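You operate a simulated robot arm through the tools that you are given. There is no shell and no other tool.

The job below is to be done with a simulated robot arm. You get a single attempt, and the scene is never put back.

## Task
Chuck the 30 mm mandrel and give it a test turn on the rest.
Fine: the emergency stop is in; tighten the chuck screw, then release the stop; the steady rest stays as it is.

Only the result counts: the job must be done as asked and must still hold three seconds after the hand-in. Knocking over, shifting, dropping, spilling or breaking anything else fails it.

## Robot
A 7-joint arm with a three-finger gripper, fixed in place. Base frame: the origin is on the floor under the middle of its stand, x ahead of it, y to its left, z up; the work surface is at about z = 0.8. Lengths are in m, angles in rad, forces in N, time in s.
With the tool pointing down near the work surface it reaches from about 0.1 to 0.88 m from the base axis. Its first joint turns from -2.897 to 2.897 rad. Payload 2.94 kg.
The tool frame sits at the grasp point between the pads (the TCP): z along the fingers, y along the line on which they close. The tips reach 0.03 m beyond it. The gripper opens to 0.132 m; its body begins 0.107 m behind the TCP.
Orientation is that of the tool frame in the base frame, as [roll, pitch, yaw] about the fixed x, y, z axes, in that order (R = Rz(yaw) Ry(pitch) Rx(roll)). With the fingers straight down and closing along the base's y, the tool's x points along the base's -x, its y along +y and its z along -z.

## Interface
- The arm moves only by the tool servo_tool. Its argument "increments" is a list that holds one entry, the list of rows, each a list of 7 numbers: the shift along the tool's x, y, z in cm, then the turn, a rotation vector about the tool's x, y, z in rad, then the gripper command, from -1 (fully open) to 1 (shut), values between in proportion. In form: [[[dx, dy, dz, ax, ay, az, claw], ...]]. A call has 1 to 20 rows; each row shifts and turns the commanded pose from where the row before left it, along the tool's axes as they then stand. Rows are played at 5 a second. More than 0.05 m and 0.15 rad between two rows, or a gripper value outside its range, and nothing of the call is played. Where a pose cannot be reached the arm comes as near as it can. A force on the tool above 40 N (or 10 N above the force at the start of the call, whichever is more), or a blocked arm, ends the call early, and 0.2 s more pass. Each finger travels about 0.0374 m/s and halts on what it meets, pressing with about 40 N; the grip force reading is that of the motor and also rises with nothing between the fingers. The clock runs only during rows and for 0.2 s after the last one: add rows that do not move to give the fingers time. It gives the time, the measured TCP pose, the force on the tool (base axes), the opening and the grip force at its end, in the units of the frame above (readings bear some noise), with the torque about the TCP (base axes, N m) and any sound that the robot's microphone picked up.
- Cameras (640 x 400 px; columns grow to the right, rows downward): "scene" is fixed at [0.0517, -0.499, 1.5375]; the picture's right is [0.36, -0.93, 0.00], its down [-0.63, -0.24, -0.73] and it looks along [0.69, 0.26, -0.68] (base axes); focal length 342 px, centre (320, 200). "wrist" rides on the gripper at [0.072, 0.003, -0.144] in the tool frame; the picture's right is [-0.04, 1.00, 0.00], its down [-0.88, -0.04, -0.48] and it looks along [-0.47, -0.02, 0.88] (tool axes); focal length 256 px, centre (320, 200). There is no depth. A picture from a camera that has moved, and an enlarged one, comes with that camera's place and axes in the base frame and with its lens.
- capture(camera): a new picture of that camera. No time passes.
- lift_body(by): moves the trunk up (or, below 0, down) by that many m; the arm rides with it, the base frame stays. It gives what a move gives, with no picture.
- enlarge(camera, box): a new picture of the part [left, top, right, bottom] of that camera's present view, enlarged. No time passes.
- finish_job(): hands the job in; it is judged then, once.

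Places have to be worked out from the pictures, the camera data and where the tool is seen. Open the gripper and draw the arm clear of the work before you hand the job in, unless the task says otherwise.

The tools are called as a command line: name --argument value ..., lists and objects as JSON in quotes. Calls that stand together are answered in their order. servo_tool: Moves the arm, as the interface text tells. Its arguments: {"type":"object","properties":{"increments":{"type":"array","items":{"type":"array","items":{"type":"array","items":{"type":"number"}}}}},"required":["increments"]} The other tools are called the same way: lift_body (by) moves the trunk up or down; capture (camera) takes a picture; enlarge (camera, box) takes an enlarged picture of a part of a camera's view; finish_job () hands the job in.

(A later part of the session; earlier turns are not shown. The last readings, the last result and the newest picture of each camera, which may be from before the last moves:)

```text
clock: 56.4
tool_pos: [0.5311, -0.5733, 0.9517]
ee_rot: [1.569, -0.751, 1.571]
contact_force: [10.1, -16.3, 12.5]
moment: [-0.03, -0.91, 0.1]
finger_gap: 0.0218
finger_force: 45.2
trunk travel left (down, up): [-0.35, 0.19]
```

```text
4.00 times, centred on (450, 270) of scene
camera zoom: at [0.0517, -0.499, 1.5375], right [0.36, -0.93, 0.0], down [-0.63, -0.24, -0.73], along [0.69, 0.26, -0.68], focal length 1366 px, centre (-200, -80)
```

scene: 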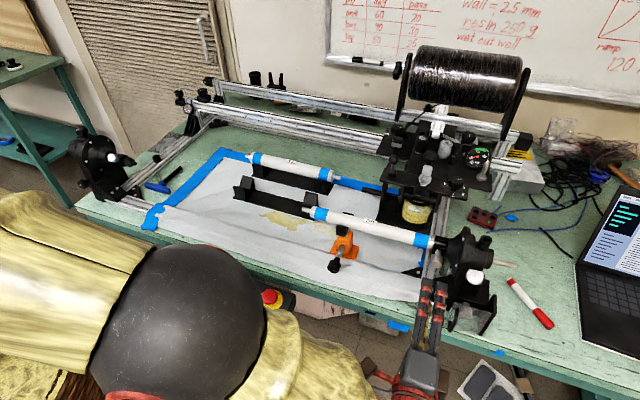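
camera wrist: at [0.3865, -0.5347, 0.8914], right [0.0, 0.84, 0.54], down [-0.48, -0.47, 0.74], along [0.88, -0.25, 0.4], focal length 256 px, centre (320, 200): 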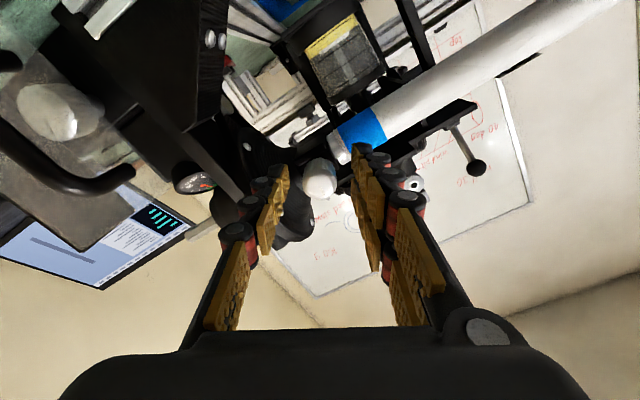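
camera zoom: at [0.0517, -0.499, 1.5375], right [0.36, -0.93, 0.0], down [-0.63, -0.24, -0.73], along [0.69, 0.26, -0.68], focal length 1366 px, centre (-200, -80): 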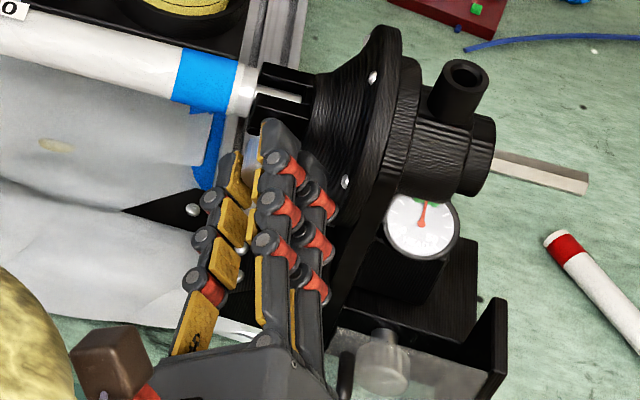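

Turned 1.8 rad in total, and the knob follows without tightening yet. For a new stroke I open slightly, withdraw in −x, and turn the tool back.

servo_tool --increments '[[[0, 0, 0, 0, 0, 0, 0.6], [0, 0, 0, 0, 0, 0, 0.55], [0, 0, 0, 0, 0, 0, 0.55], [0, 0, -1, 0, 0, 0, 0.55], [0, 0, -2, 0, 0, 0, 0.55], [0, 0, -3, 0, 0, 0, 0.55], [0, 0, 0, 0, 0, 0, 0.4]]]'

servo_tool --increments '[[[0, 0, 0, 0, 0, -0.15, 0.35], [0, 0, 0, 0, 0, -0.15, 0.35], [0, 0, 0, 0, 0, -0.15, 0.35], [0, 0, 0, 0, 0, -0.15, 0.35], [0, 0, 0, 0, 0, -0.15, 0.35], [0, 0, 0, 0, 0, 0, 0.35], [0, 0, 0, 0, 0, 0, 0.35]]]'

capture --camera "wrist"

enlarge --camera "wrist" --box '[285, 115, 355, 185]'

enlarge --camera "scene" --box '[420, 230, 470, 280]'

```text
clock: 58.0
tool_pos: [0.4702, -0.5695, 0.949]
ee_rot: [1.569, -0.752, 1.571]
contact_force: [0.7, 0.6, 0.4]
moment: [-0.02, -0.01, -0.01]
finger_gap: 0.0396
finger_force: 0.1
trunk travel left (down, up): [-0.35, 0.19]
```

```text
clock: 59.6
tool_pos: [0.4698, -0.5718, 0.9507]
ee_rot: [1.571, 0.001, 1.571]
contact_force: [0.8, 0.1, -0.4]
moment: [-0.05, -0.01, 0.01]
finger_gap: 0.0427
finger_force: 0.0
trunk travel left (down, up): [-0.35, 0.19]
```

```text
taken
camera wrist: at [0.3262, -0.5002, 0.9548], right [0.0, -0.04, 1.0], down [-0.48, -0.88, -0.04], along [0.88, -0.48, -0.02], focal length 256 px, centre (320, 200)
```

wrist: 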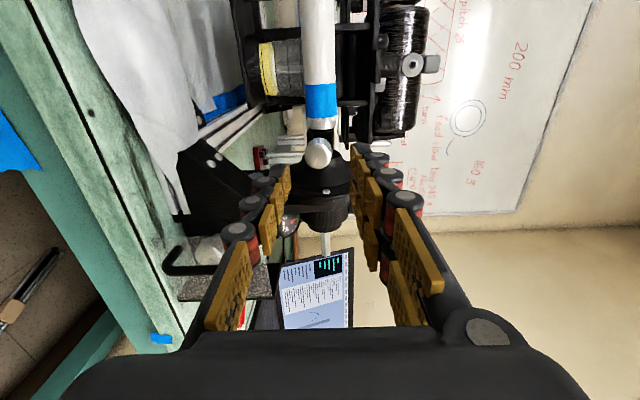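

```text
5.71 times, centred on (320, 150) of wrist
camera zoom: at [0.3262, -0.5002, 0.9548], right [0.0, -0.04, 1.0], down [-0.48, -0.88, -0.04], along [0.88, -0.48, -0.02], focal length 1463 px, centre (320, 486)
```

zoom: 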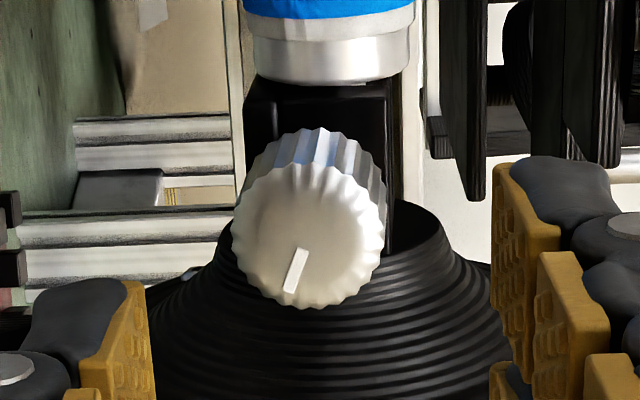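

```text
8.00 times, centred on (445, 255) of scene
camera zoom: at [0.0517, -0.499, 1.5375], right [0.36, -0.93, 0.0], down [-0.63, -0.24, -0.73], along [0.69, 0.26, -0.68], focal length 2732 px, centre (-680, -240)
```

zoom: 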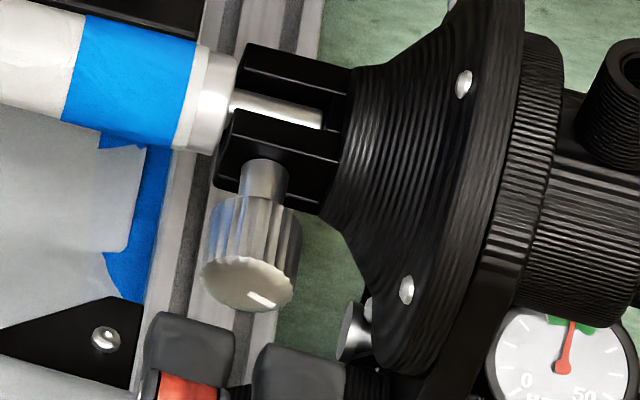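

The knob's mark has moved from +z to −y, about 105°, as intended. In the tool frame the knob is about (-0.9, -1.7) mm off centre, so I correct that, turn back another 60°, and re-approach.

servo_tool --increments '[[[-0.09, -0.17, 0, 0, 0, 0, 0.35], [0, 0, 0, 0, 0, -0.15, 0.35], [0, 0, 0, 0, 0, -0.15, 0.35], [0, 0, 0, 0, 0, -0.15, 0.35], [0, 0, 0, 0, 0, -0.15, 0.35], [0, 0, 0, 0, 0, -0.15, 0.35], [0, 0, 0, 0, 0, -0.15, 0.35], [0, 0, 0, 0, 0, -0.15, 0.35], [0, 0, 0, 0, 0, 0, 0.35], [0, 0, 0, 0, 0, 0, 0.35]]]'

enlarge --camera "wrist" --box '[285, 115, 355, 185]'

```text
clock: 61.8
tool_pos: [0.4697, -0.5722, 0.9481]
ee_rot: [1.573, 1.049, 1.573]
contact_force: [0.1, 0.8, 0.2]
moment: [-0.02, 0.0, -0.01]
finger_gap: 0.0427
finger_force: 0.0
trunk travel left (down, up): [-0.35, 0.19]
```

```text
5.71 times, centred on (320, 150) of wrist
camera zoom: at [0.3262, -0.5336, 0.8879], right [0.0, 0.84, 0.54], down [-0.48, -0.47, 0.74], along [0.88, -0.25, 0.4], focal length 1463 px, centre (320, 486)
```

zoom: 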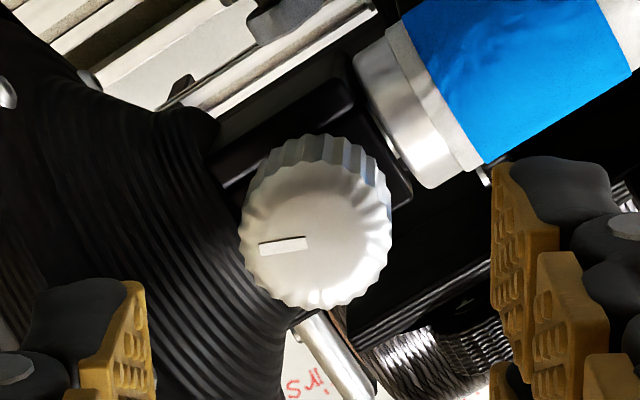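

servo_tool --increments '[[[-0.06, 0.02, 2, 0, 0, 0, 0.35], [0, 0, 2, 0, 0, 0, 0.35], [0, 0, 2.1, 0, 0, 0, 0.35], [0, 0, 0, 0, 0, 0, 0.35], [0, 0, 0, 0, 0, 0, 0.6], [0, 0, 0, 0, 0, 0, 0.8], [0, 0, 0, 0, 0, 0, 1], [0, 0, 0, 0, 0, 0, 1], [0, 0, 0, 0, 0, 0, 1], [0, 0, 0, 0, 0, 0, 1]]]'

enlarge --camera "wrist" --box '[260, 120, 390, 250]'

```text
clock: 64.0
tool_pos: [0.5331, -0.5748, 0.9501]
ee_rot: [1.572, 1.049, 1.57]
contact_force: [2.2, -1.9, -0.8]
moment: [-0.04, 0.0, 0.43]
finger_gap: 0.0225
finger_force: 45.3
trunk travel left (down, up): [-0.35, 0.19]
```

```text
3.08 times, centred on (325, 185) of wrist
camera zoom: at [0.3893, -0.5358, 0.8905], right [0.0, 0.84, 0.54], down [-0.48, -0.47, 0.74], along [0.88, -0.25, 0.4], focal length 788 px, centre (305, 246)
```

zoom: 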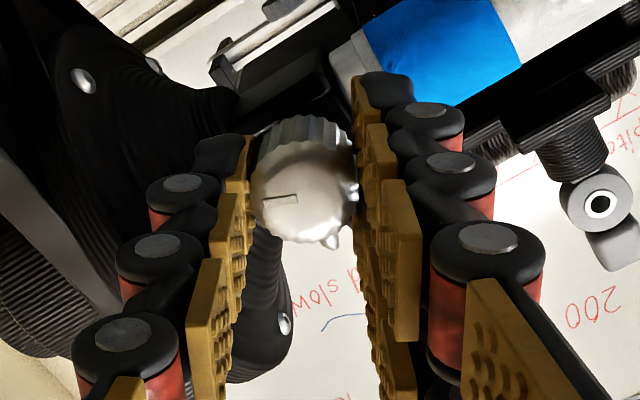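

Gripped again. I turn on, with a small compensating shift for the pivot offset.

servo_tool --increments '[[[0.015, 0, 0.005, 0, 0, 0.12, 1], [0.015, 0, 0.005, 0, 0, 0.12, 1], [0.015, 0, 0.005, 0, 0, 0.12, 1], [0.015, 0, 0.005, 0, 0, 0.12, 1], [0, 0, 0, 0, 0, 0, 1]]]'

servo_tool --increments '[[[0.015, 0, 0.005, 0, 0, 0.12, 1], [0.015, 0, 0.005, 0, 0, 0.12, 1], [0.015, 0, 0.005, 0, 0, 0.12, 1], [0.015, 0, 0.005, 0, 0, 0.12, 1], [0, 0, 0, 0, 0, 0, 1]]]'

enlarge --camera "wrist" --box '[260, 120, 390, 250]'

```text
clock: 65.2
tool_pos: [0.5325, -0.5734, 0.9505]
ee_rot: [1.571, 0.569, 1.571]
contact_force: [11.8, -12.0, -0.8]
moment: [-0.03, 0.02, 0.82]
finger_gap: 0.0221
finger_force: 44.5
trunk travel left (down, up): [-0.35, 0.19]
```

```text
clock: 66.4
tool_pos: [0.5321, -0.5731, 0.9504]
ee_rot: [1.572, 0.086, 1.569]
contact_force: [6.9, -13.1, 8.9]
moment: [-0.03, -0.6, 0.26]
finger_gap: 0.0217
finger_force: 44.9
trunk travel left (down, up): [-0.35, 0.19]
```

```text
3.08 times, centred on (325, 185) of wrist
camera zoom: at [0.3885, -0.5013, 0.9477], right [0.0, 0.04, 1.0], down [-0.48, -0.88, 0.04], along [0.88, -0.48, 0.02], focal length 788 px, centre (305, 246)
```

zoom: 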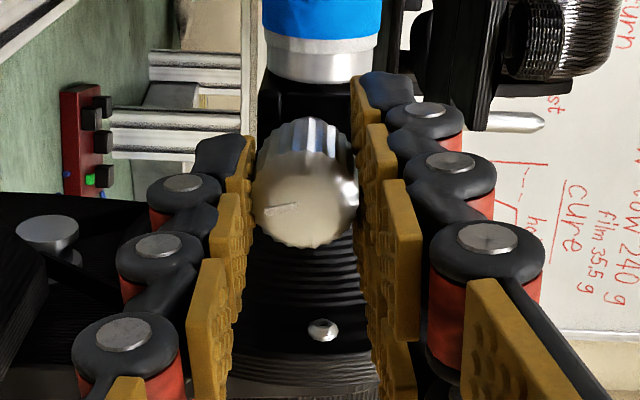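

servo_tool --increments '[[[-0.12, 0.08, 0.04, 0, 0, 0, 1], [0, 0, 0, 0, 0, 0.1, 1], [0, 0, 0, 0, 0, 0.1, 1], [0, 0, 0, 0, 0, 0.1, 1], [0, 0, 0, 0, 0, 0, 1]]]'

servo_tool --increments '[[[-0.02, 0.02, 0, 0, 0, 0.1, 1], [-0.01, 0.01, 0, 0, 0, 0.1, 1], [0, 0, 0, 0, 0, 0.1, 1], [0, 0, 0, 0, 0, 0.1, 1], [0, 0, 0, 0, 0, 0, 1]]]'

enlarge --camera "wrist" --box '[260, 120, 390, 250]'

```text
clock: 67.6
tool_pos: [0.5325, -0.5714, 0.9502]
ee_rot: [1.571, -0.213, 1.571]
contact_force: [4.1, -3.7, 9.8]
moment: [-0.29, -0.64, 0.09]
finger_gap: 0.0219
finger_force: 45.1
trunk travel left (down, up): [-0.35, 0.19]
```

```text
clock: 68.8
tool_pos: [0.5321, -0.5725, 0.9515]
ee_rot: [1.57, -0.613, 1.571]
contact_force: [2.6, -2.5, 9.8]
moment: [-0.33, -0.7, 0.07]
finger_gap: 0.0218
finger_force: 45.2
trunk travel left (down, up): [-0.35, 0.19]
```

```text
3.08 times, centred on (325, 185) of wrist
camera zoom: at [0.3881, -0.5162, 0.9955], right [0.0, -0.61, 0.79], down [-0.48, -0.7, -0.54], along [0.88, -0.38, -0.29], focal length 788 px, centre (305, 246)
```

zoom: 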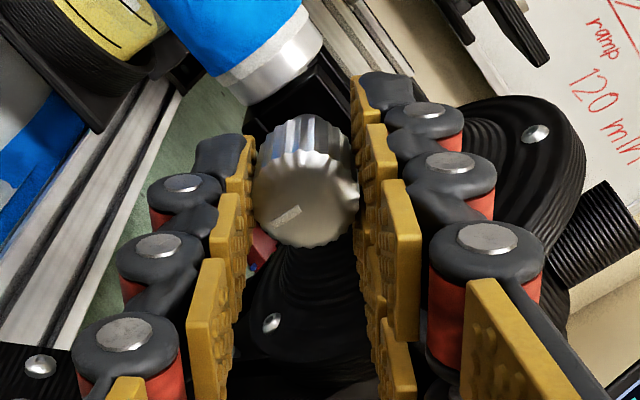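

A steady −0.3 N·m reaction has appeared and the mark is now lagging the gripper, so the screw has come up tight and the fingers are slipping. I release, retract, and check the mark's angle.

servo_tool --increments '[[[0, 0, 0, 0, 0, 0, 0.6], [0, 0, 0, 0, 0, 0, 0.55], [0, 0, 0, 0, 0, 0, 0.55], [0, 0, -1, 0, 0, 0, 0.55], [0, 0, -2, 0, 0, 0, 0.55], [0, 0, -3, 0, 0, 0, 0.55], [0, 0, 0, 0, 0, -0.15, 0.35], [0, 0, 0, 0, 0, -0.15, 0.35], [0, 0, 0, 0, 0, -0.15, 0.35], [0, 0, 0, 0, 0, -0.15, 0.35], [0, 0, 0, 0, 0, 0, 0.35], [0, 0, 0, 0, 0, 0, 0.35]]]'

enlarge --camera "wrist" --box '[285, 115, 355, 185]'

enlarge --camera "scene" --box '[420, 230, 470, 280]'

capture --camera "scene"

```text
clock: 71.4
tool_pos: [0.472, -0.5745, 0.9506]
ee_rot: [1.571, -0.012, 1.572]
contact_force: [0.0, 0.2, -0.1]
moment: [0.02, 0.01, -0.02]
finger_gap: 0.0432
finger_force: 0.0
trunk travel left (down, up): [-0.35, 0.19]
```

```text
5.71 times, centred on (320, 150) of wrist
camera zoom: at [0.3284, -0.5026, 0.9554], right [0.0, -0.06, 1.0], down [-0.48, -0.88, -0.05], along [0.88, -0.47, -0.03], focal length 1463 px, centre (320, 486)
```

zoom: 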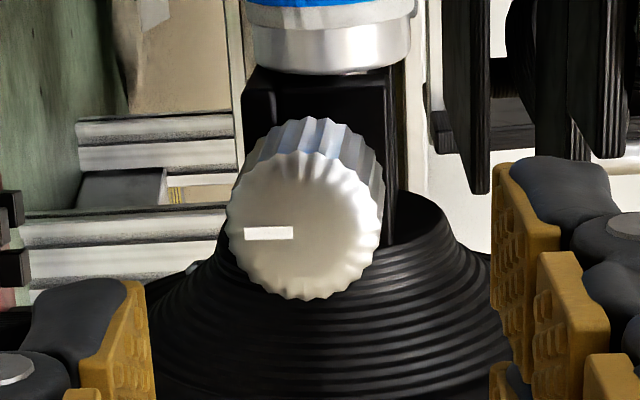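

```text
8.00 times, centred on (445, 255) of scene
camera zoom: at [0.0517, -0.499, 1.5375], right [0.36, -0.93, 0.0], down [-0.63, -0.24, -0.73], along [0.69, 0.26, -0.68], focal length 2732 px, centre (-680, -240)
```

zoom: 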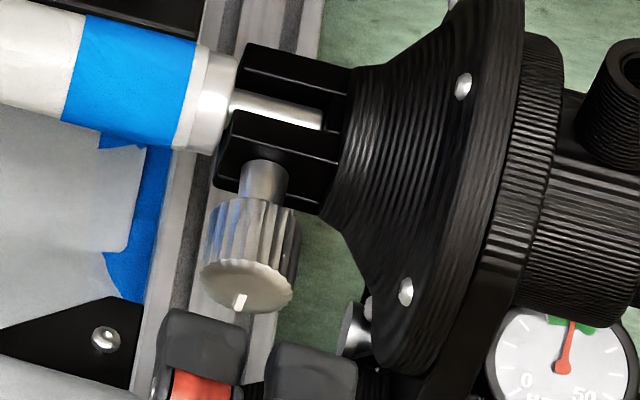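

```text
taken
```

scene: 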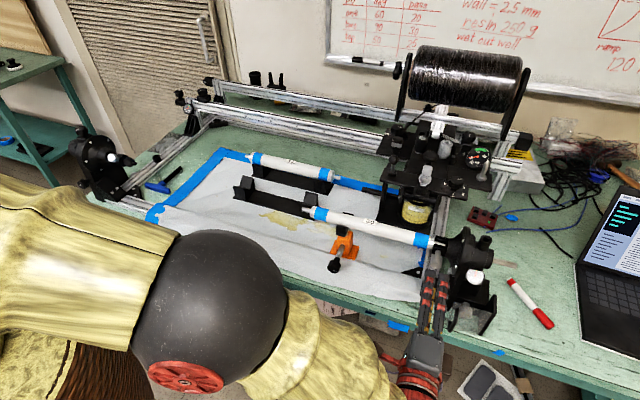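

The mark went from straight up to exactly straight down, a 180° turn that ended against the stop, so the chuck screw is tight. I now withdraw upward and return the tool to pointing down to look at the control panel.

servo_tool --increments '[[[0, 0, -4, 0, 0, 0.012, 0.1], [0, 3, -2, 0, 0, 0, 0.1], [0, 4, 0, 0, 0, 0, 0.1], [0, 4, 0, 0, 0, 0, 0.1], [0, 4, 0, 0, 0, 0, 0.1], [0, 2, 0, 0, 0, 0, 0.1], [0, 0, 0, 0, 0, 0, 0.1]]]'

servo_tool --increments '[[[0, 0, 0, 0.1428, 0, 0, 0.1], [0, 0, 0, 0.1428, 0, 0, 0.1], [0, 0, 0, 0.1428, 0, 0, 0.1], [0, 0, 0, 0.1428, 0, 0, 0.1], [0, 0, 0, 0.1428, 0, 0, 0.1], [0, 0, 0, 0.1428, 0, 0, 0.1], [0, 0, 0, 0.1428, 0, 0, 0.1], [0, 0, 0, 0.1428, 0, 0, 0.1], [0, 0, 0, 0.1428, 0, 0, 0.1], [0, 0, 0, 0.1428, 0, 0, 0.1], [0, 0, 0, 0.1428, 0, 0, 0.1], [0, 0, 0, 0, 0, 0, 0.1], [0, 0, 0, 0, 0, 0, 0.1]]]'

capture --camera "scene"

capture --camera "wrist"

```text
clock: 73.0
tool_pos: [0.4083, -0.5802, 1.1207]
ee_rot: [1.57, -0.024, 1.572]
contact_force: [0.1, 0.8, 0.1]
moment: [0.03, -0.03, 0.0]
finger_gap: 0.0595
finger_force: 0.1
trunk travel left (down, up): [-0.35, 0.19]
```

```text
clock: 75.8
tool_pos: [0.4117, -0.577, 1.1211]
ee_rot: [-3.14, -0.024, 1.571]
contact_force: [-0.1, 0.4, -0.3]
moment: [0.04, 0.05, -0.03]
finger_gap: 0.0594
finger_force: 0.2
trunk travel left (down, up): [-0.35, 0.19]
```

```text
taken
```

scene: 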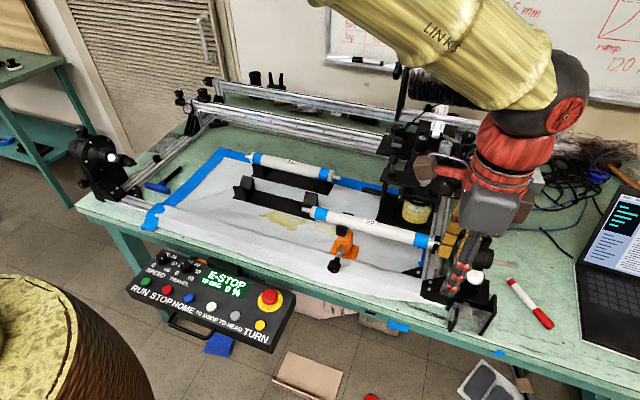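

```text
taken
camera wrist: at [0.4156, -0.5088, 1.2673], right [1.0, -0.04, 0.0], down [-0.04, -0.89, 0.45], along [-0.02, -0.45, -0.89], focal length 256 px, centre (320, 200)
```

wrist: 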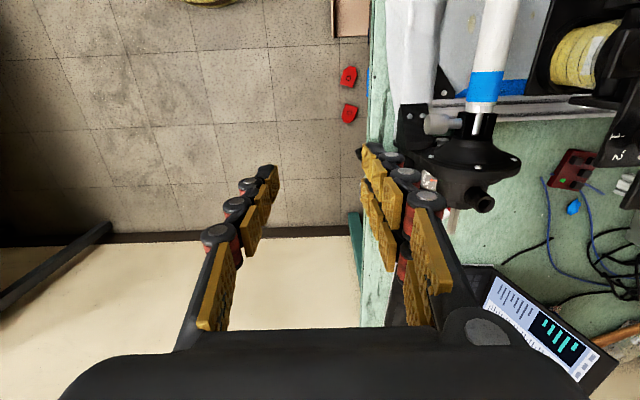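

The arm is clear. I inspect the panel and the chuck closely.

enlarge --camera "scene" --box '[120, 240, 300, 355]'

enlarge --camera "scene" --box '[235, 270, 305, 335]'

enlarge --camera "wrist" --box '[400, 80, 520, 200]'

```text
3.48 times, centred on (210, 298) of scene
camera zoom: at [0.0517, -0.499, 1.5375], right [0.36, -0.93, 0.0], down [-0.63, -0.24, -0.73], along [0.69, 0.26, -0.68], focal length 1188 px, centre (703, -139)
```

zoom: 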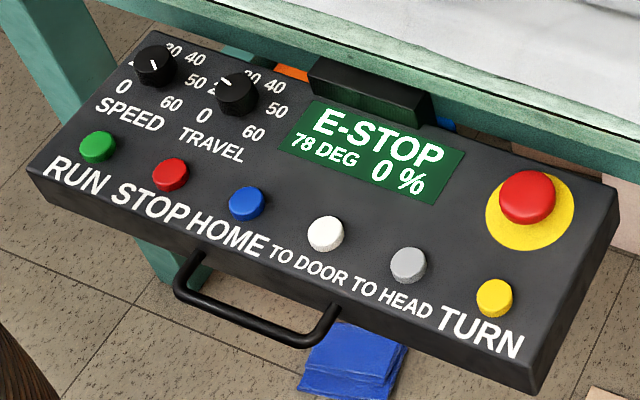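

```text
6.15 times, centred on (270, 302) of scene
camera zoom: at [0.0517, -0.499, 1.5375], right [0.36, -0.93, 0.0], down [-0.63, -0.24, -0.73], along [0.69, 0.26, -0.68], focal length 2102 px, centre (628, -431)
```

zoom: 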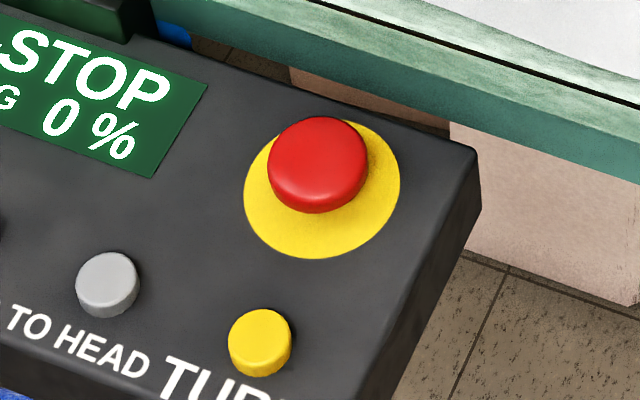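

```text
3.33 times, centred on (460, 140) of wrist
camera zoom: at [0.4156, -0.5088, 1.2673], right [1.0, -0.04, 0.0], down [-0.04, -0.89, 0.45], along [-0.02, -0.45, -0.89], focal length 853 px, centre (-147, 400)
```

zoom: 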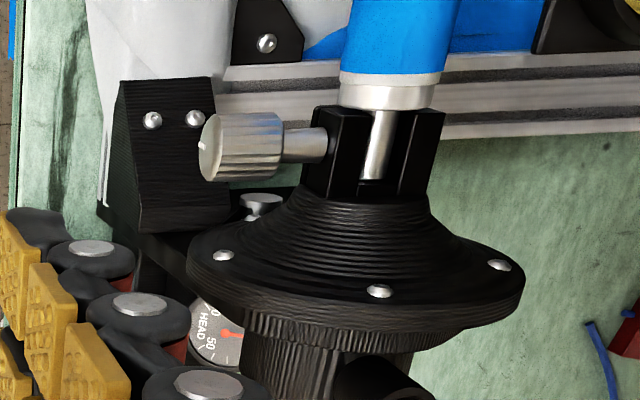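

The panel is level at z≈0.742. The stop's red cap (about 41 mm across) is at about (0.449, -0.210) with its top at z≈0.7615, and TURN is at about (0.377, -0.221) with its top at z≈0.750. I turn the tool so the fingers close along y and move above the E-stop.

servo_tool --increments '[[[0, 0, 0, 0, -0.024, 0, 0.1], [0, 0, 0, 0, 0, -0.1428, 0.1], [0, 0, 0, 0, 0, -0.1428, 0.1], [0, 0, 0, 0, 0, -0.1428, 0.1], [0, 0, 0, 0, 0, -0.1428, 0.1], [0, 0, 0, 0, 0, -0.1428, 0.1], [0, 0, 0, 0, 0, -0.1428, 0.1], [0, 0, 0, 0, 0, -0.1428, 0.1], [0, 0, 0, 0, 0, -0.1428, 0.1], [0, 0, 0, 0, 0, -0.1428, 0.1], [0, 0, 0, 0, 0, -0.1428, 0.1], [0, 0, 0, 0, 0, -0.1428, 0.1], [0, 0, 0, 0, 0, 0, 0.1]]]'

servo_tool --increments '[[[0, 4.5, 0, 0, 0, 0, 0.1], [0, 4.5, 0, 0, 0, 0, 0.1], [0, 4.5, 0, 0, 0, 0, 0.1], [0, 4.5, 0, 0, 0, 0, 0.1], [0, 4.5, 0, 0, 0, 0, 0.1], [0, 4.5, 0, 0, 0, 0, 0.1], [0, 4.5, 0, 0, 0, 0, 0.1], [0, 4.5, 0, 0, 0, 0, 0.1], [-2.5, 0, 1.5, 0, 0, 0, 0.1], [-1.2, 0, 3, 0, 0, 0, 0.1], [0, 0, 3, 0, 0, 0, 0.1], [0, 0, 3, 0, 0, 0, 0.1], [0, 0, 0, 0, 0, 0, 0.1], [0, 0, 0, 0, 0, 0, 0.1]]]'

capture --camera "wrist"

capture --camera "scene"

```text
clock: 78.6
tool_pos: [0.4123, -0.5774, 1.1189]
ee_rot: [3.142, 0.001, -3.14]
contact_force: [-0.2, 0.4, 0.4]
moment: [0.02, 0.01, -0.01]
finger_gap: 0.0591
finger_force: 0.1
trunk travel left (down, up): [-0.35, 0.19]
```

```text
clock: 81.6
tool_pos: [0.4505, -0.2173, 1.0146]
ee_rot: [3.141, 0.0, 3.141]
contact_force: [0.2, 0.2, 0.0]
moment: [0.02, -0.05, -0.02]
finger_gap: 0.0594
finger_force: 0.0
trunk travel left (down, up): [-0.35, 0.19]
```

```text
taken
camera wrist: at [0.3782, -0.2136, 1.1597], right [0.04, 1.0, 0.0], down [0.88, -0.04, 0.48], along [0.48, -0.02, -0.88], focal length 256 px, centre (320, 200)
```

wrist: 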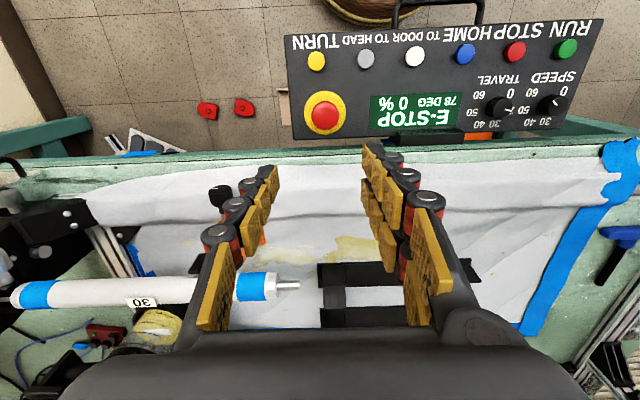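

```text
taken
```

scene: 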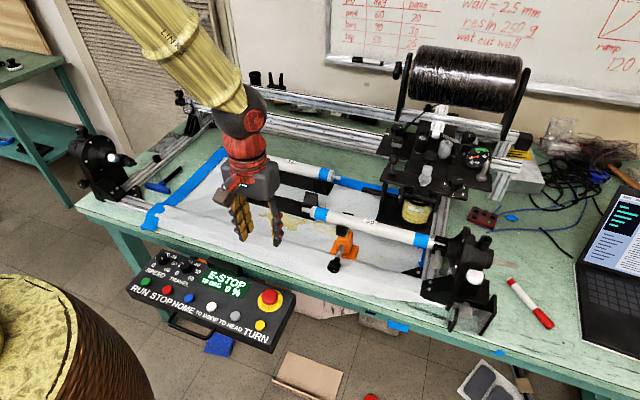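

enlarge --camera "wrist" --box '[280, 30, 390, 150]'

enlarge --camera "wrist" --box '[300, 85, 350, 140]'

enlarge --camera "wrist" --box '[360, 80, 470, 140]'

enlarge --camera "scene" --box '[300, 190, 500, 300]'

```text
3.33 times, centred on (335, 90) of wrist
camera zoom: at [0.3782, -0.2136, 1.1597], right [0.04, 1.0, 0.0], down [0.88, -0.04, 0.48], along [0.48, -0.02, -0.88], focal length 853 px, centre (270, 567)
```

zoom: 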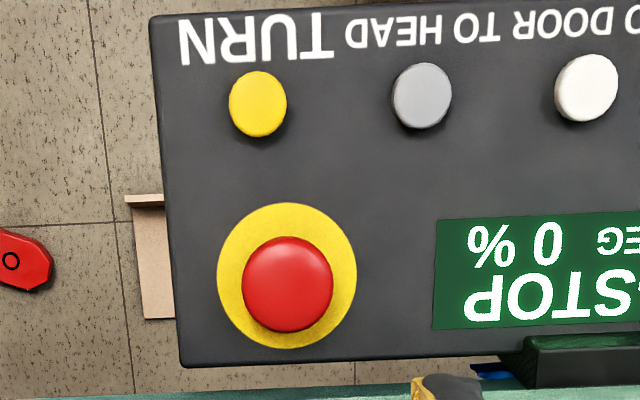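

```text
7.27 times, centred on (325, 112) of wrist
camera zoom: at [0.3782, -0.2136, 1.1597], right [0.04, 1.0, 0.0], down [0.88, -0.04, 0.48], along [0.48, -0.02, -0.88], focal length 1862 px, centre (284, 836)
```

zoom: 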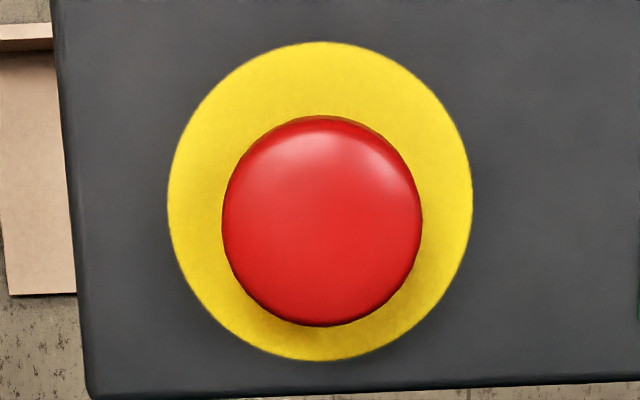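

```text
5.82 times, centred on (415, 110) of wrist
camera zoom: at [0.3782, -0.2136, 1.1597], right [0.04, 1.0, 0.0], down [0.88, -0.04, 0.48], along [0.48, -0.02, -0.88], focal length 1489 px, centre (-233, 724)
```

zoom: 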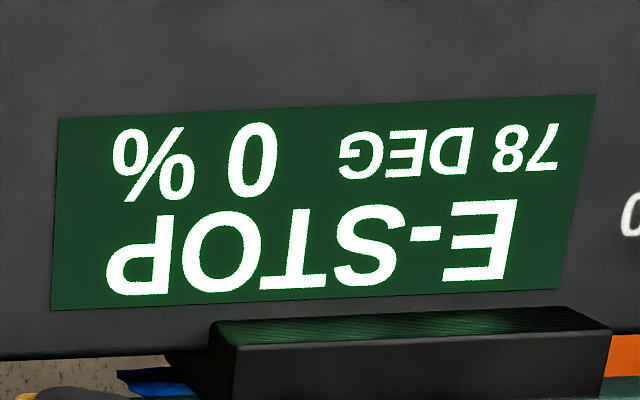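

```text
3.20 times, centred on (400, 245) of scene
camera zoom: at [0.0517, -0.499, 1.5375], right [0.36, -0.93, 0.0], down [-0.63, -0.24, -0.73], along [0.69, 0.26, -0.68], focal length 1093 px, centre (64, 56)
```

zoom: 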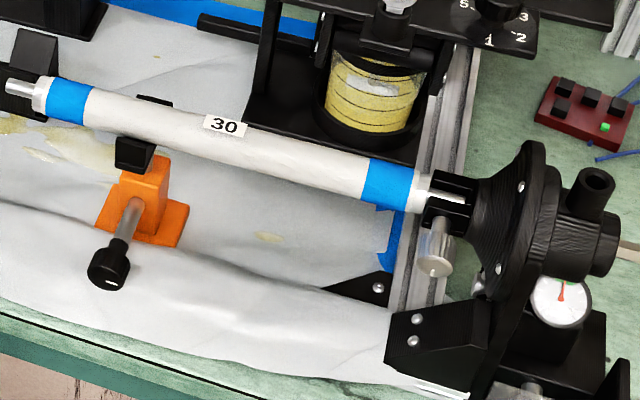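

The E-stop centre refines to (0.449, -0.209) with a cap of about 42 mm, and TURN to (0.377, -0.219). The table edge at x≈0.487 limits the finger room, so I pre-rotate the tool by −0.6 rad and descend with a 50 mm opening.

servo_tool --increments '[[[0.15, 0.83, 0, 0, 0, 0, 0.22], [0, 0, 0, 0, 0, -0.15, 0.22], [0, 0, 0, 0, 0, -0.15, 0.22], [0, 0, 0, 0, 0, -0.15, 0.22], [0, 0, 0, 0, 0, -0.15, 0.22], [0, 0, 4, 0, 0, 0, 0.22], [0, 0, 4, 0, 0, 0, 0.22], [0, 0, 4, 0, 0, 0, 0.22], [0, 0, 3, 0, 0, 0, 0.22], [0, 0, 3, 0, 0, 0, 0.22], [0, 0, 1.5, 0, 0, 0, 0.22], [0, 0, 0, 0, 0, 0, 0.22], [0, 0, 0, 0, 0, 0, 0.22]]]'

capture --camera "wrist"

enlarge --camera "scene" --box '[210, 200, 340, 350]'

```text
clock: 84.4
tool_pos: [0.4485, -0.2081, 0.8211]
ee_rot: [3.141, 0.001, -2.542]
contact_force: [-0.6, -0.6, 0.4]
moment: [-0.03, 0.01, 0.03]
finger_gap: 0.0514
finger_force: 0.1
trunk travel left (down, up): [-0.35, 0.19]
```

```text
taken
camera wrist: at [0.3872, -0.2469, 0.9655], right [-0.53, 0.85, 0.0], down [0.75, 0.46, 0.48], along [0.4, 0.25, -0.88], focal length 256 px, centre (320, 200)
```

wrist: 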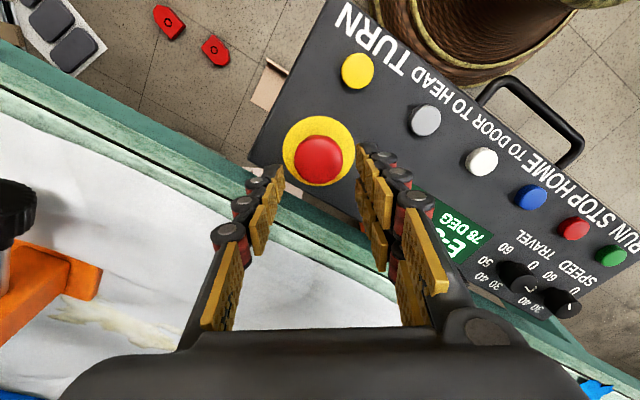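

```text
2.67 times, centred on (275, 275) of scene
camera zoom: at [0.0517, -0.499, 1.5375], right [0.36, -0.93, 0.0], down [-0.63, -0.24, -0.73], along [0.69, 0.26, -0.68], focal length 911 px, centre (440, 0)
```

zoom: 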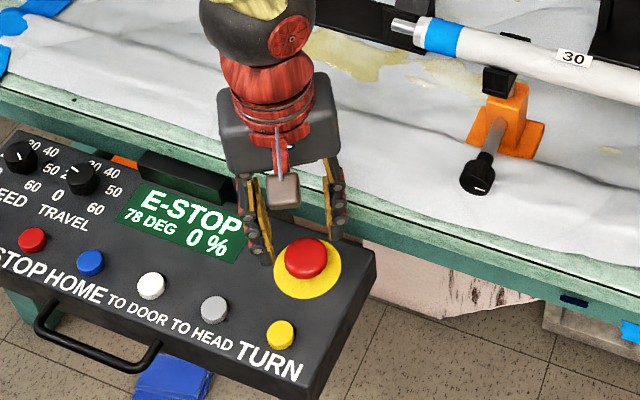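

Clear so far, but the single finger comes within a few mm of the table edge, so I turn back 0.15 rad and then descend further, watching for contact.

servo_tool --increments '[[[0, 0, 0, 0, 0, 0.15, 0.22], [0, 0, 1, 0, 0, 0, 0.22], [0, 0, 1, 0, 0, 0, 0.22], [0, 0, 0, 0, 0, 0, 0.22], [0, 0, 0, 0, 0, 0, 0.22]]]'

capture --camera "wrist"

enlarge --camera "scene" --box '[240, 230, 310, 330]'

```text
clock: 85.6
tool_pos: [0.4492, -0.2061, 0.801]
ee_rot: [-3.14, 0.0, -2.692]
contact_force: [1.1, -0.8, -0.5]
moment: [-0.02, -0.01, 0.01]
finger_gap: 0.0516
finger_force: 0.1
trunk travel left (down, up): [-0.35, 0.19]
```

```text
taken
camera wrist: at [0.3815, -0.2371, 0.9454], right [-0.4, 0.92, 0.0], down [0.81, 0.35, 0.48], along [0.44, 0.19, -0.88], focal length 256 px, centre (320, 200)
```

wrist: 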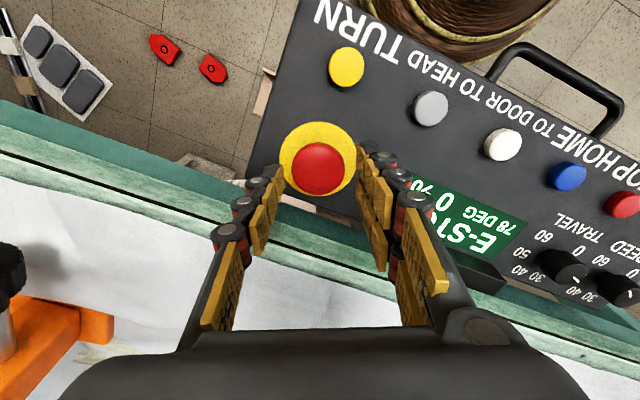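

```text
4.00 times, centred on (275, 280) of scene
camera zoom: at [0.0517, -0.499, 1.5375], right [0.36, -0.93, 0.0], down [-0.63, -0.24, -0.73], along [0.69, 0.26, -0.68], focal length 1366 px, centre (500, -120)
```

zoom: 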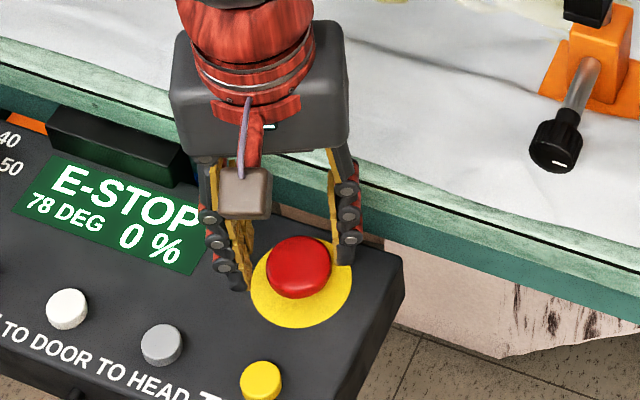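

The cap is centred between the fingers. I descend to cap level, with the tips about 6 mm above the panel, and close.

servo_tool --increments '[[[0, 0, 1, 0, 0, 0, 0.22], [0, 0, 0.8, 0, 0, 0, 0.22], [0, 0, 0.4, 0, 0, 0, 0.22], [0, 0, 0, 0, 0, 0, 0.22], [0, 0, 0, 0, 0, 0, 0.22]]]'

servo_tool --increments '[[[0, 0, 0, 0, 0, 0, 0.4], [0, 0, 0, 0, 0, 0, 0.6], [0, 0, 0, 0, 0, 0, 1], [0, 0, 0, 0, 0, 0, 1], [0, 0, 0, 0, 0, 0, 1]]]'

capture --camera "wrist"

enlarge --camera "scene" --box '[240, 230, 310, 330]'

```text
clock: 86.8
tool_pos: [0.4488, -0.2091, 0.7796]
ee_rot: [3.141, -0.001, -2.69]
contact_force: [0.8, 0.4, -0.1]
moment: [-0.02, 0.0, -0.01]
finger_gap: 0.0516
finger_force: 0.0
trunk travel left (down, up): [-0.35, 0.19]
```

```text
clock: 88.0
tool_pos: [0.4483, -0.2096, 0.7778]
ee_rot: [3.141, 0.0, -2.692]
contact_force: [0.6, -3.8, -0.9]
moment: [-0.01, -0.14, -0.15]
finger_gap: 0.0395
finger_force: 44.7
trunk travel left (down, up): [-0.35, 0.19]
```

```text
taken
camera wrist: at [0.3823, -0.2384, 0.9231], right [-0.39, 0.92, 0.0], down [0.81, 0.35, 0.48], along [0.44, 0.19, -0.88], focal length 256 px, centre (320, 200)
```

wrist: 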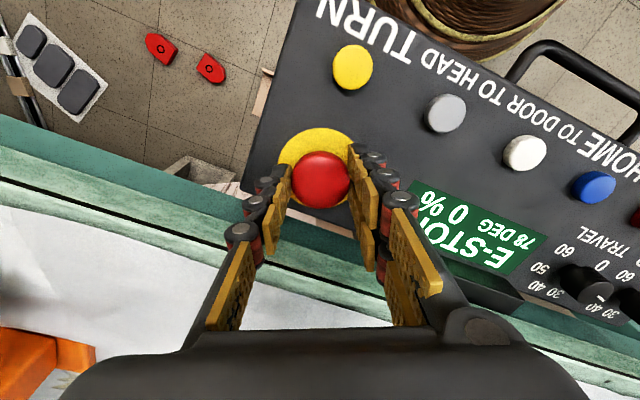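

```text
4.00 times, centred on (275, 280) of scene
camera zoom: at [0.0517, -0.499, 1.5375], right [0.36, -0.93, 0.0], down [-0.63, -0.24, -0.73], along [0.69, 0.26, -0.68], focal length 1366 px, centre (500, -120)
```

zoom: 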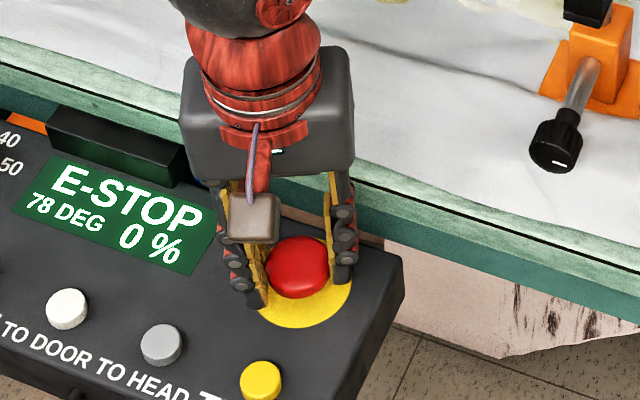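

The cap is gripped (39.5 mm). I twist it clockwise, seen from above, in small steps.

servo_tool --increments '[[[0, 0, 0, 0, 0, 0.1, 1], [0, 0, 0, 0, 0, 0.1, 1], [0, 0, 0, 0, 0, 0.1, 1], [0, 0, 0, 0, 0, 0.1, 1], [0, 0, 0, 0, 0, 0, 1]]]'

enlarge --camera "scene" --box '[200, 230, 310, 330]'

capture --camera "wrist"

```text
clock: 89.2
tool_pos: [0.4497, -0.209, 0.7799]
ee_rot: [3.14, -0.002, -3.094]
contact_force: [5.8, 1.1, -1.6]
moment: [0.03, -0.12, 0.03]
finger_gap: 0.0395
finger_force: 45.2
trunk travel left (down, up): [-0.35, 0.19]
```

```text
4.00 times, centred on (255, 280) of scene
camera zoom: at [0.0517, -0.499, 1.5375], right [0.36, -0.93, 0.0], down [-0.63, -0.24, -0.73], along [0.69, 0.26, -0.68], focal length 1366 px, centre (580, -120)
```

zoom: 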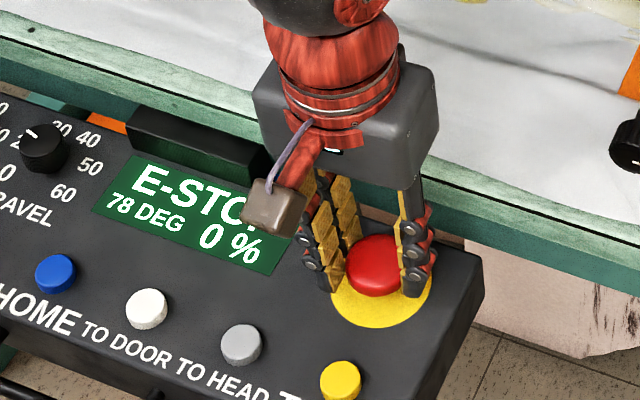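

```text
taken
camera wrist: at [0.3765, -0.2091, 0.9239], right [0.0, 1.0, 0.0], down [0.88, 0.0, 0.48], along [0.48, 0.0, -0.88], focal length 256 px, centre (320, 200)
```

wrist: 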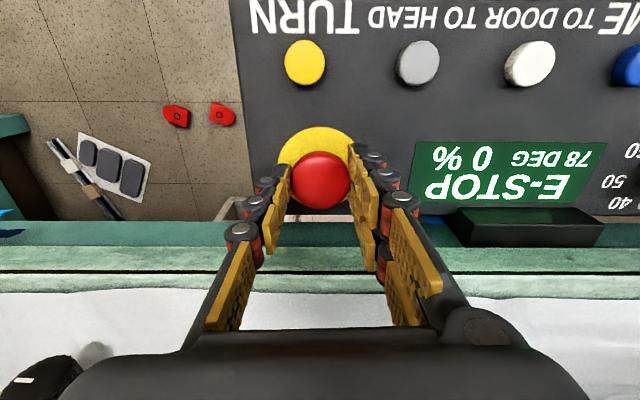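

Still E-STOP after 0.4 rad, and no torque resistance. I continue twisting.

servo_tool --increments '[[[0, 0, 0, 0, 0, 0.1, 1], [0, 0, 0, 0, 0, 0.1, 1], [0, 0, 0, 0, 0, 0, 1]]]'

enlarge --camera "wrist" --box '[250, 110, 450, 220]'

```text
clock: 90.0
tool_pos: [0.4484, -0.2085, 0.7793]
ee_rot: [3.141, -0.002, 2.987]
contact_force: [7.4, 4.2, -2.8]
moment: [0.11, -0.16, -0.06]
finger_gap: 0.039
finger_force: 44.8
trunk travel left (down, up): [-0.35, 0.19]
```

```text
3.20 times, centred on (350, 165) of wrist
camera zoom: at [0.377, -0.1944, 0.9231], right [0.19, 0.98, 0.0], down [0.86, -0.17, 0.47], along [0.47, -0.09, -0.88], focal length 819 px, centre (224, 312)
```

zoom: 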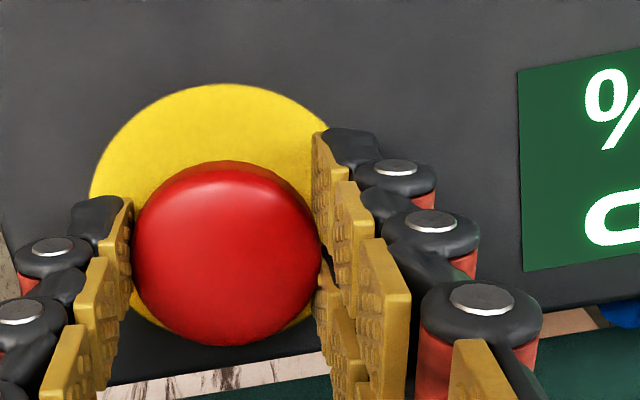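

servo_tool --increments '[[[0, 0, 0, 0, 0, 0.1, 1], [0, 0, 0, 0, 0, 0.05, 1], [0, 0, 0, 0, 0, 0, 1]]]'

capture --camera "wrist"

enlarge --camera "scene" --box '[200, 230, 310, 330]'

```text
clock: 90.8
tool_pos: [0.4459, -0.2063, 0.7778]
ee_rot: [-3.139, -0.005, 2.84]
contact_force: [-4.0, 9.3, -1.5]
moment: [0.31, 0.58, 0.72]
finger_gap: 0.0394
finger_force: 44.9
trunk travel left (down, up): [-0.35, 0.19]
```

```text
taken
camera wrist: at [0.3782, -0.1831, 0.923], right [0.34, 0.94, 0.0], down [0.83, -0.3, 0.47], along [0.44, -0.16, -0.88], focal length 256 px, centre (320, 200)
```

wrist: 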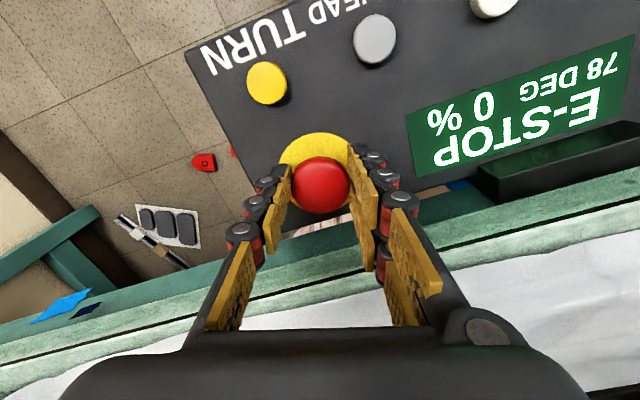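

```text
4.00 times, centred on (255, 280) of scene
camera zoom: at [0.0517, -0.499, 1.5375], right [0.36, -0.93, 0.0], down [-0.63, -0.24, -0.73], along [0.69, 0.26, -0.68], focal length 1366 px, centre (580, -120)
```

zoom: 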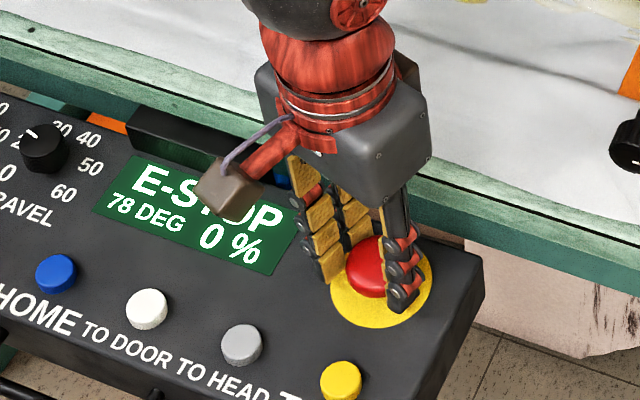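

A reaction has appeared (0.7 N·m and sideways force), most likely a finger reaching the table edge rather than the stop itself. I back off, open, lift above the cap, turn the tool back and regrip for a longer twist.

servo_tool --increments '[[[0, 0, 0, 0, 0, -0.1, 1], [0, 0, 0, 0, 0, 0, 0.5], [0, 0, 0, 0, 0, 0, 0.28], [0, 0, 0, 0, 0, 0, 0.28], [0, 0, -1.5, 0, 0, 0, 0.28], [0, 0, -1, 0, 0, 0, 0.28], [0, 0, 0, 0, 0, 0, 0.28]]]'

capture --camera "wrist"

enlarge --camera "scene" --box '[200, 230, 310, 330]'

```text
clock: 92.4
tool_pos: [0.4478, -0.2096, 0.8045]
ee_rot: [3.141, 0.0, 2.941]
contact_force: [0.4, 0.0, -0.5]
moment: [-0.01, 0.0, 0.02]
finger_gap: 0.0477
finger_force: 0.0
trunk travel left (down, up): [-0.35, 0.19]
```

```text
taken
camera wrist: at [0.3777, -0.192, 0.9493], right [0.24, 0.97, 0.0], down [0.85, -0.21, 0.48], along [0.46, -0.11, -0.88], focal length 256 px, centre (320, 200)
```

wrist: 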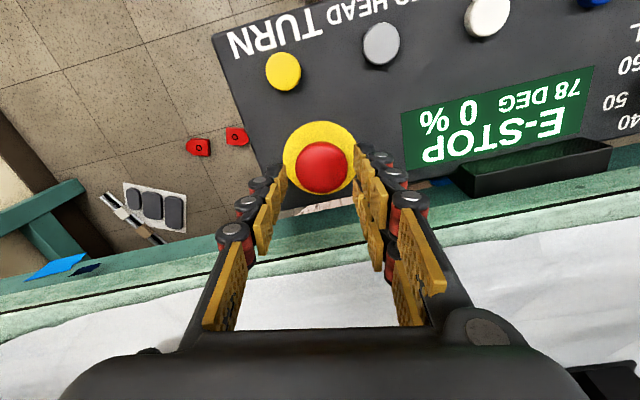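

```text
4.00 times, centred on (255, 280) of scene
camera zoom: at [0.0517, -0.499, 1.5375], right [0.36, -0.93, 0.0], down [-0.63, -0.24, -0.73], along [0.69, 0.26, -0.68], focal length 1366 px, centre (580, -120)
```

zoom: 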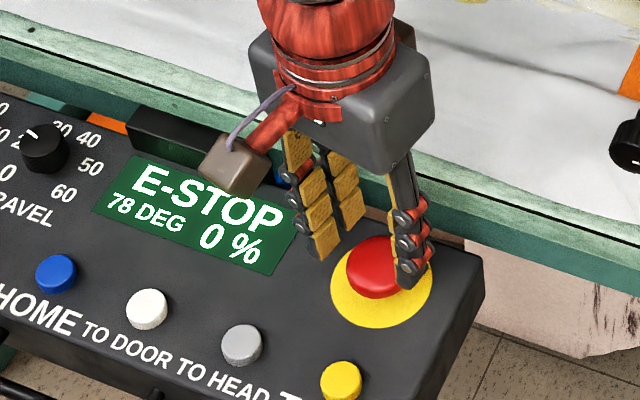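

The stop is unchanged. I rotate the tool back to −0.65 rad and regrip.

servo_tool --increments '[[[-0.1, 0, 0, 0, 0, -0.14, 0.28], [0, 0, 0, 0, 0, -0.14, 0.28], [0, 0, 0, 0, 0, -0.14, 0.28], [0, 0, 0, 0, 0, -0.14, 0.28], [0, 0, 0, 0, 0, -0.14, 0.28], [0, 0, 0, 0, 0, -0.14, 0.28], [0, 0, 0, 0, 0, 0, 0.28], [0, 0, 1, 0, 0, 0, 0.28], [0, 0, 1, 0, 0, 0, 0.28], [0, 0, 0.5, 0, 0, 0, 0.28], [0, 0, 0, 0, 0, 0, 0.28], [0, 0, 0, 0, 0, 0, 0.6], [0, 0, 0, 0, 0, 0, 1], [0, 0, 0, 0, 0, 0, 1], [0, 0, 0, 0, 0, 0, 1]]]'

capture --camera "wrist"

```text
clock: 95.6
tool_pos: [0.4488, -0.2097, 0.7786]
ee_rot: [-3.141, 0.001, -2.503]
contact_force: [1.0, -0.9, 0.0]
moment: [-0.08, -0.05, 0.25]
finger_gap: 0.0401
finger_force: 44.8
trunk travel left (down, up): [-0.35, 0.19]
```

```text
taken
camera wrist: at [0.3884, -0.2514, 0.9234], right [-0.56, 0.83, 0.0], down [0.73, 0.49, 0.48], along [0.39, 0.27, -0.88], focal length 256 px, centre (320, 200)
```

wrist: 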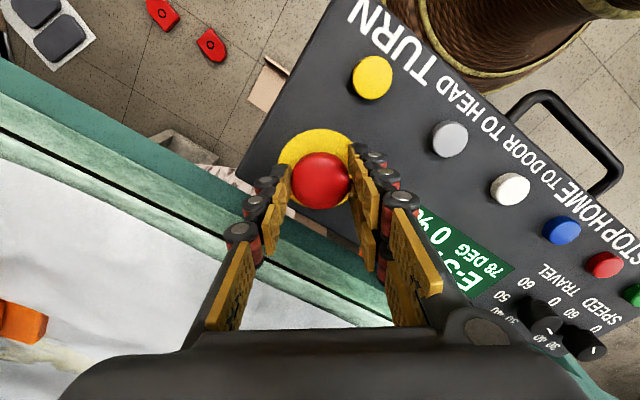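

servo_tool --increments '[[[0, 0, 0, 0, 0, 0.12, 1], [0, 0, 0, 0, 0, 0.12, 1], [0, 0, 0, 0, 0, 0.12, 1], [0, 0, 0, 0, 0, 0.12, 1], [0, 0, 0, 0, 0, 0, 1]]]'

servo_tool --increments '[[[0, 0, 0, 0, 0, 0.1, 1], [0, 0, 0, 0, 0, 0.1, 1], [0, 0, 0, 0, 0, 0.1, 1], [0, 0, 0, 0, 0, 0, 1]]]'

capture --camera "wrist"

enlarge --camera "scene" --box '[200, 230, 310, 330]'

```text
clock: 96.8
tool_pos: [0.4495, -0.2091, 0.778]
ee_rot: [3.139, -0.001, -2.985]
contact_force: [-0.9, 1.8, -3.0]
moment: [0.03, 0.07, 0.48]
finger_gap: 0.0393
finger_force: 45.1
trunk travel left (down, up): [-0.35, 0.19]
```

```text
clock: 97.8
tool_pos: [0.4493, -0.2085, 0.7781]
ee_rot: [3.142, -0.002, 2.997]
contact_force: [0.3, 1.4, -3.4]
moment: [0.08, 0.05, 0.11]
finger_gap: 0.039
finger_force: 44.9
trunk travel left (down, up): [-0.35, 0.19]
```

```text
taken
camera wrist: at [0.3782, -0.1957, 0.9224], right [0.19, 0.98, 0.0], down [0.86, -0.16, 0.47], along [0.47, -0.09, -0.88], focal length 256 px, centre (320, 200)
```

wrist: 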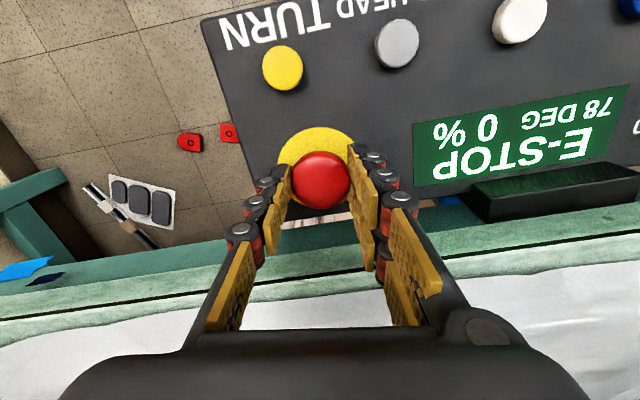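

```text
4.00 times, centred on (255, 280) of scene
camera zoom: at [0.0517, -0.499, 1.5375], right [0.36, -0.93, 0.0], down [-0.63, -0.24, -0.73], along [0.69, 0.26, -0.68], focal length 1366 px, centre (580, -120)
```

zoom: 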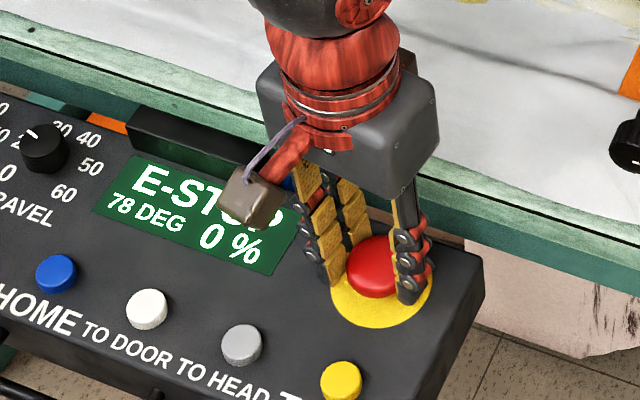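

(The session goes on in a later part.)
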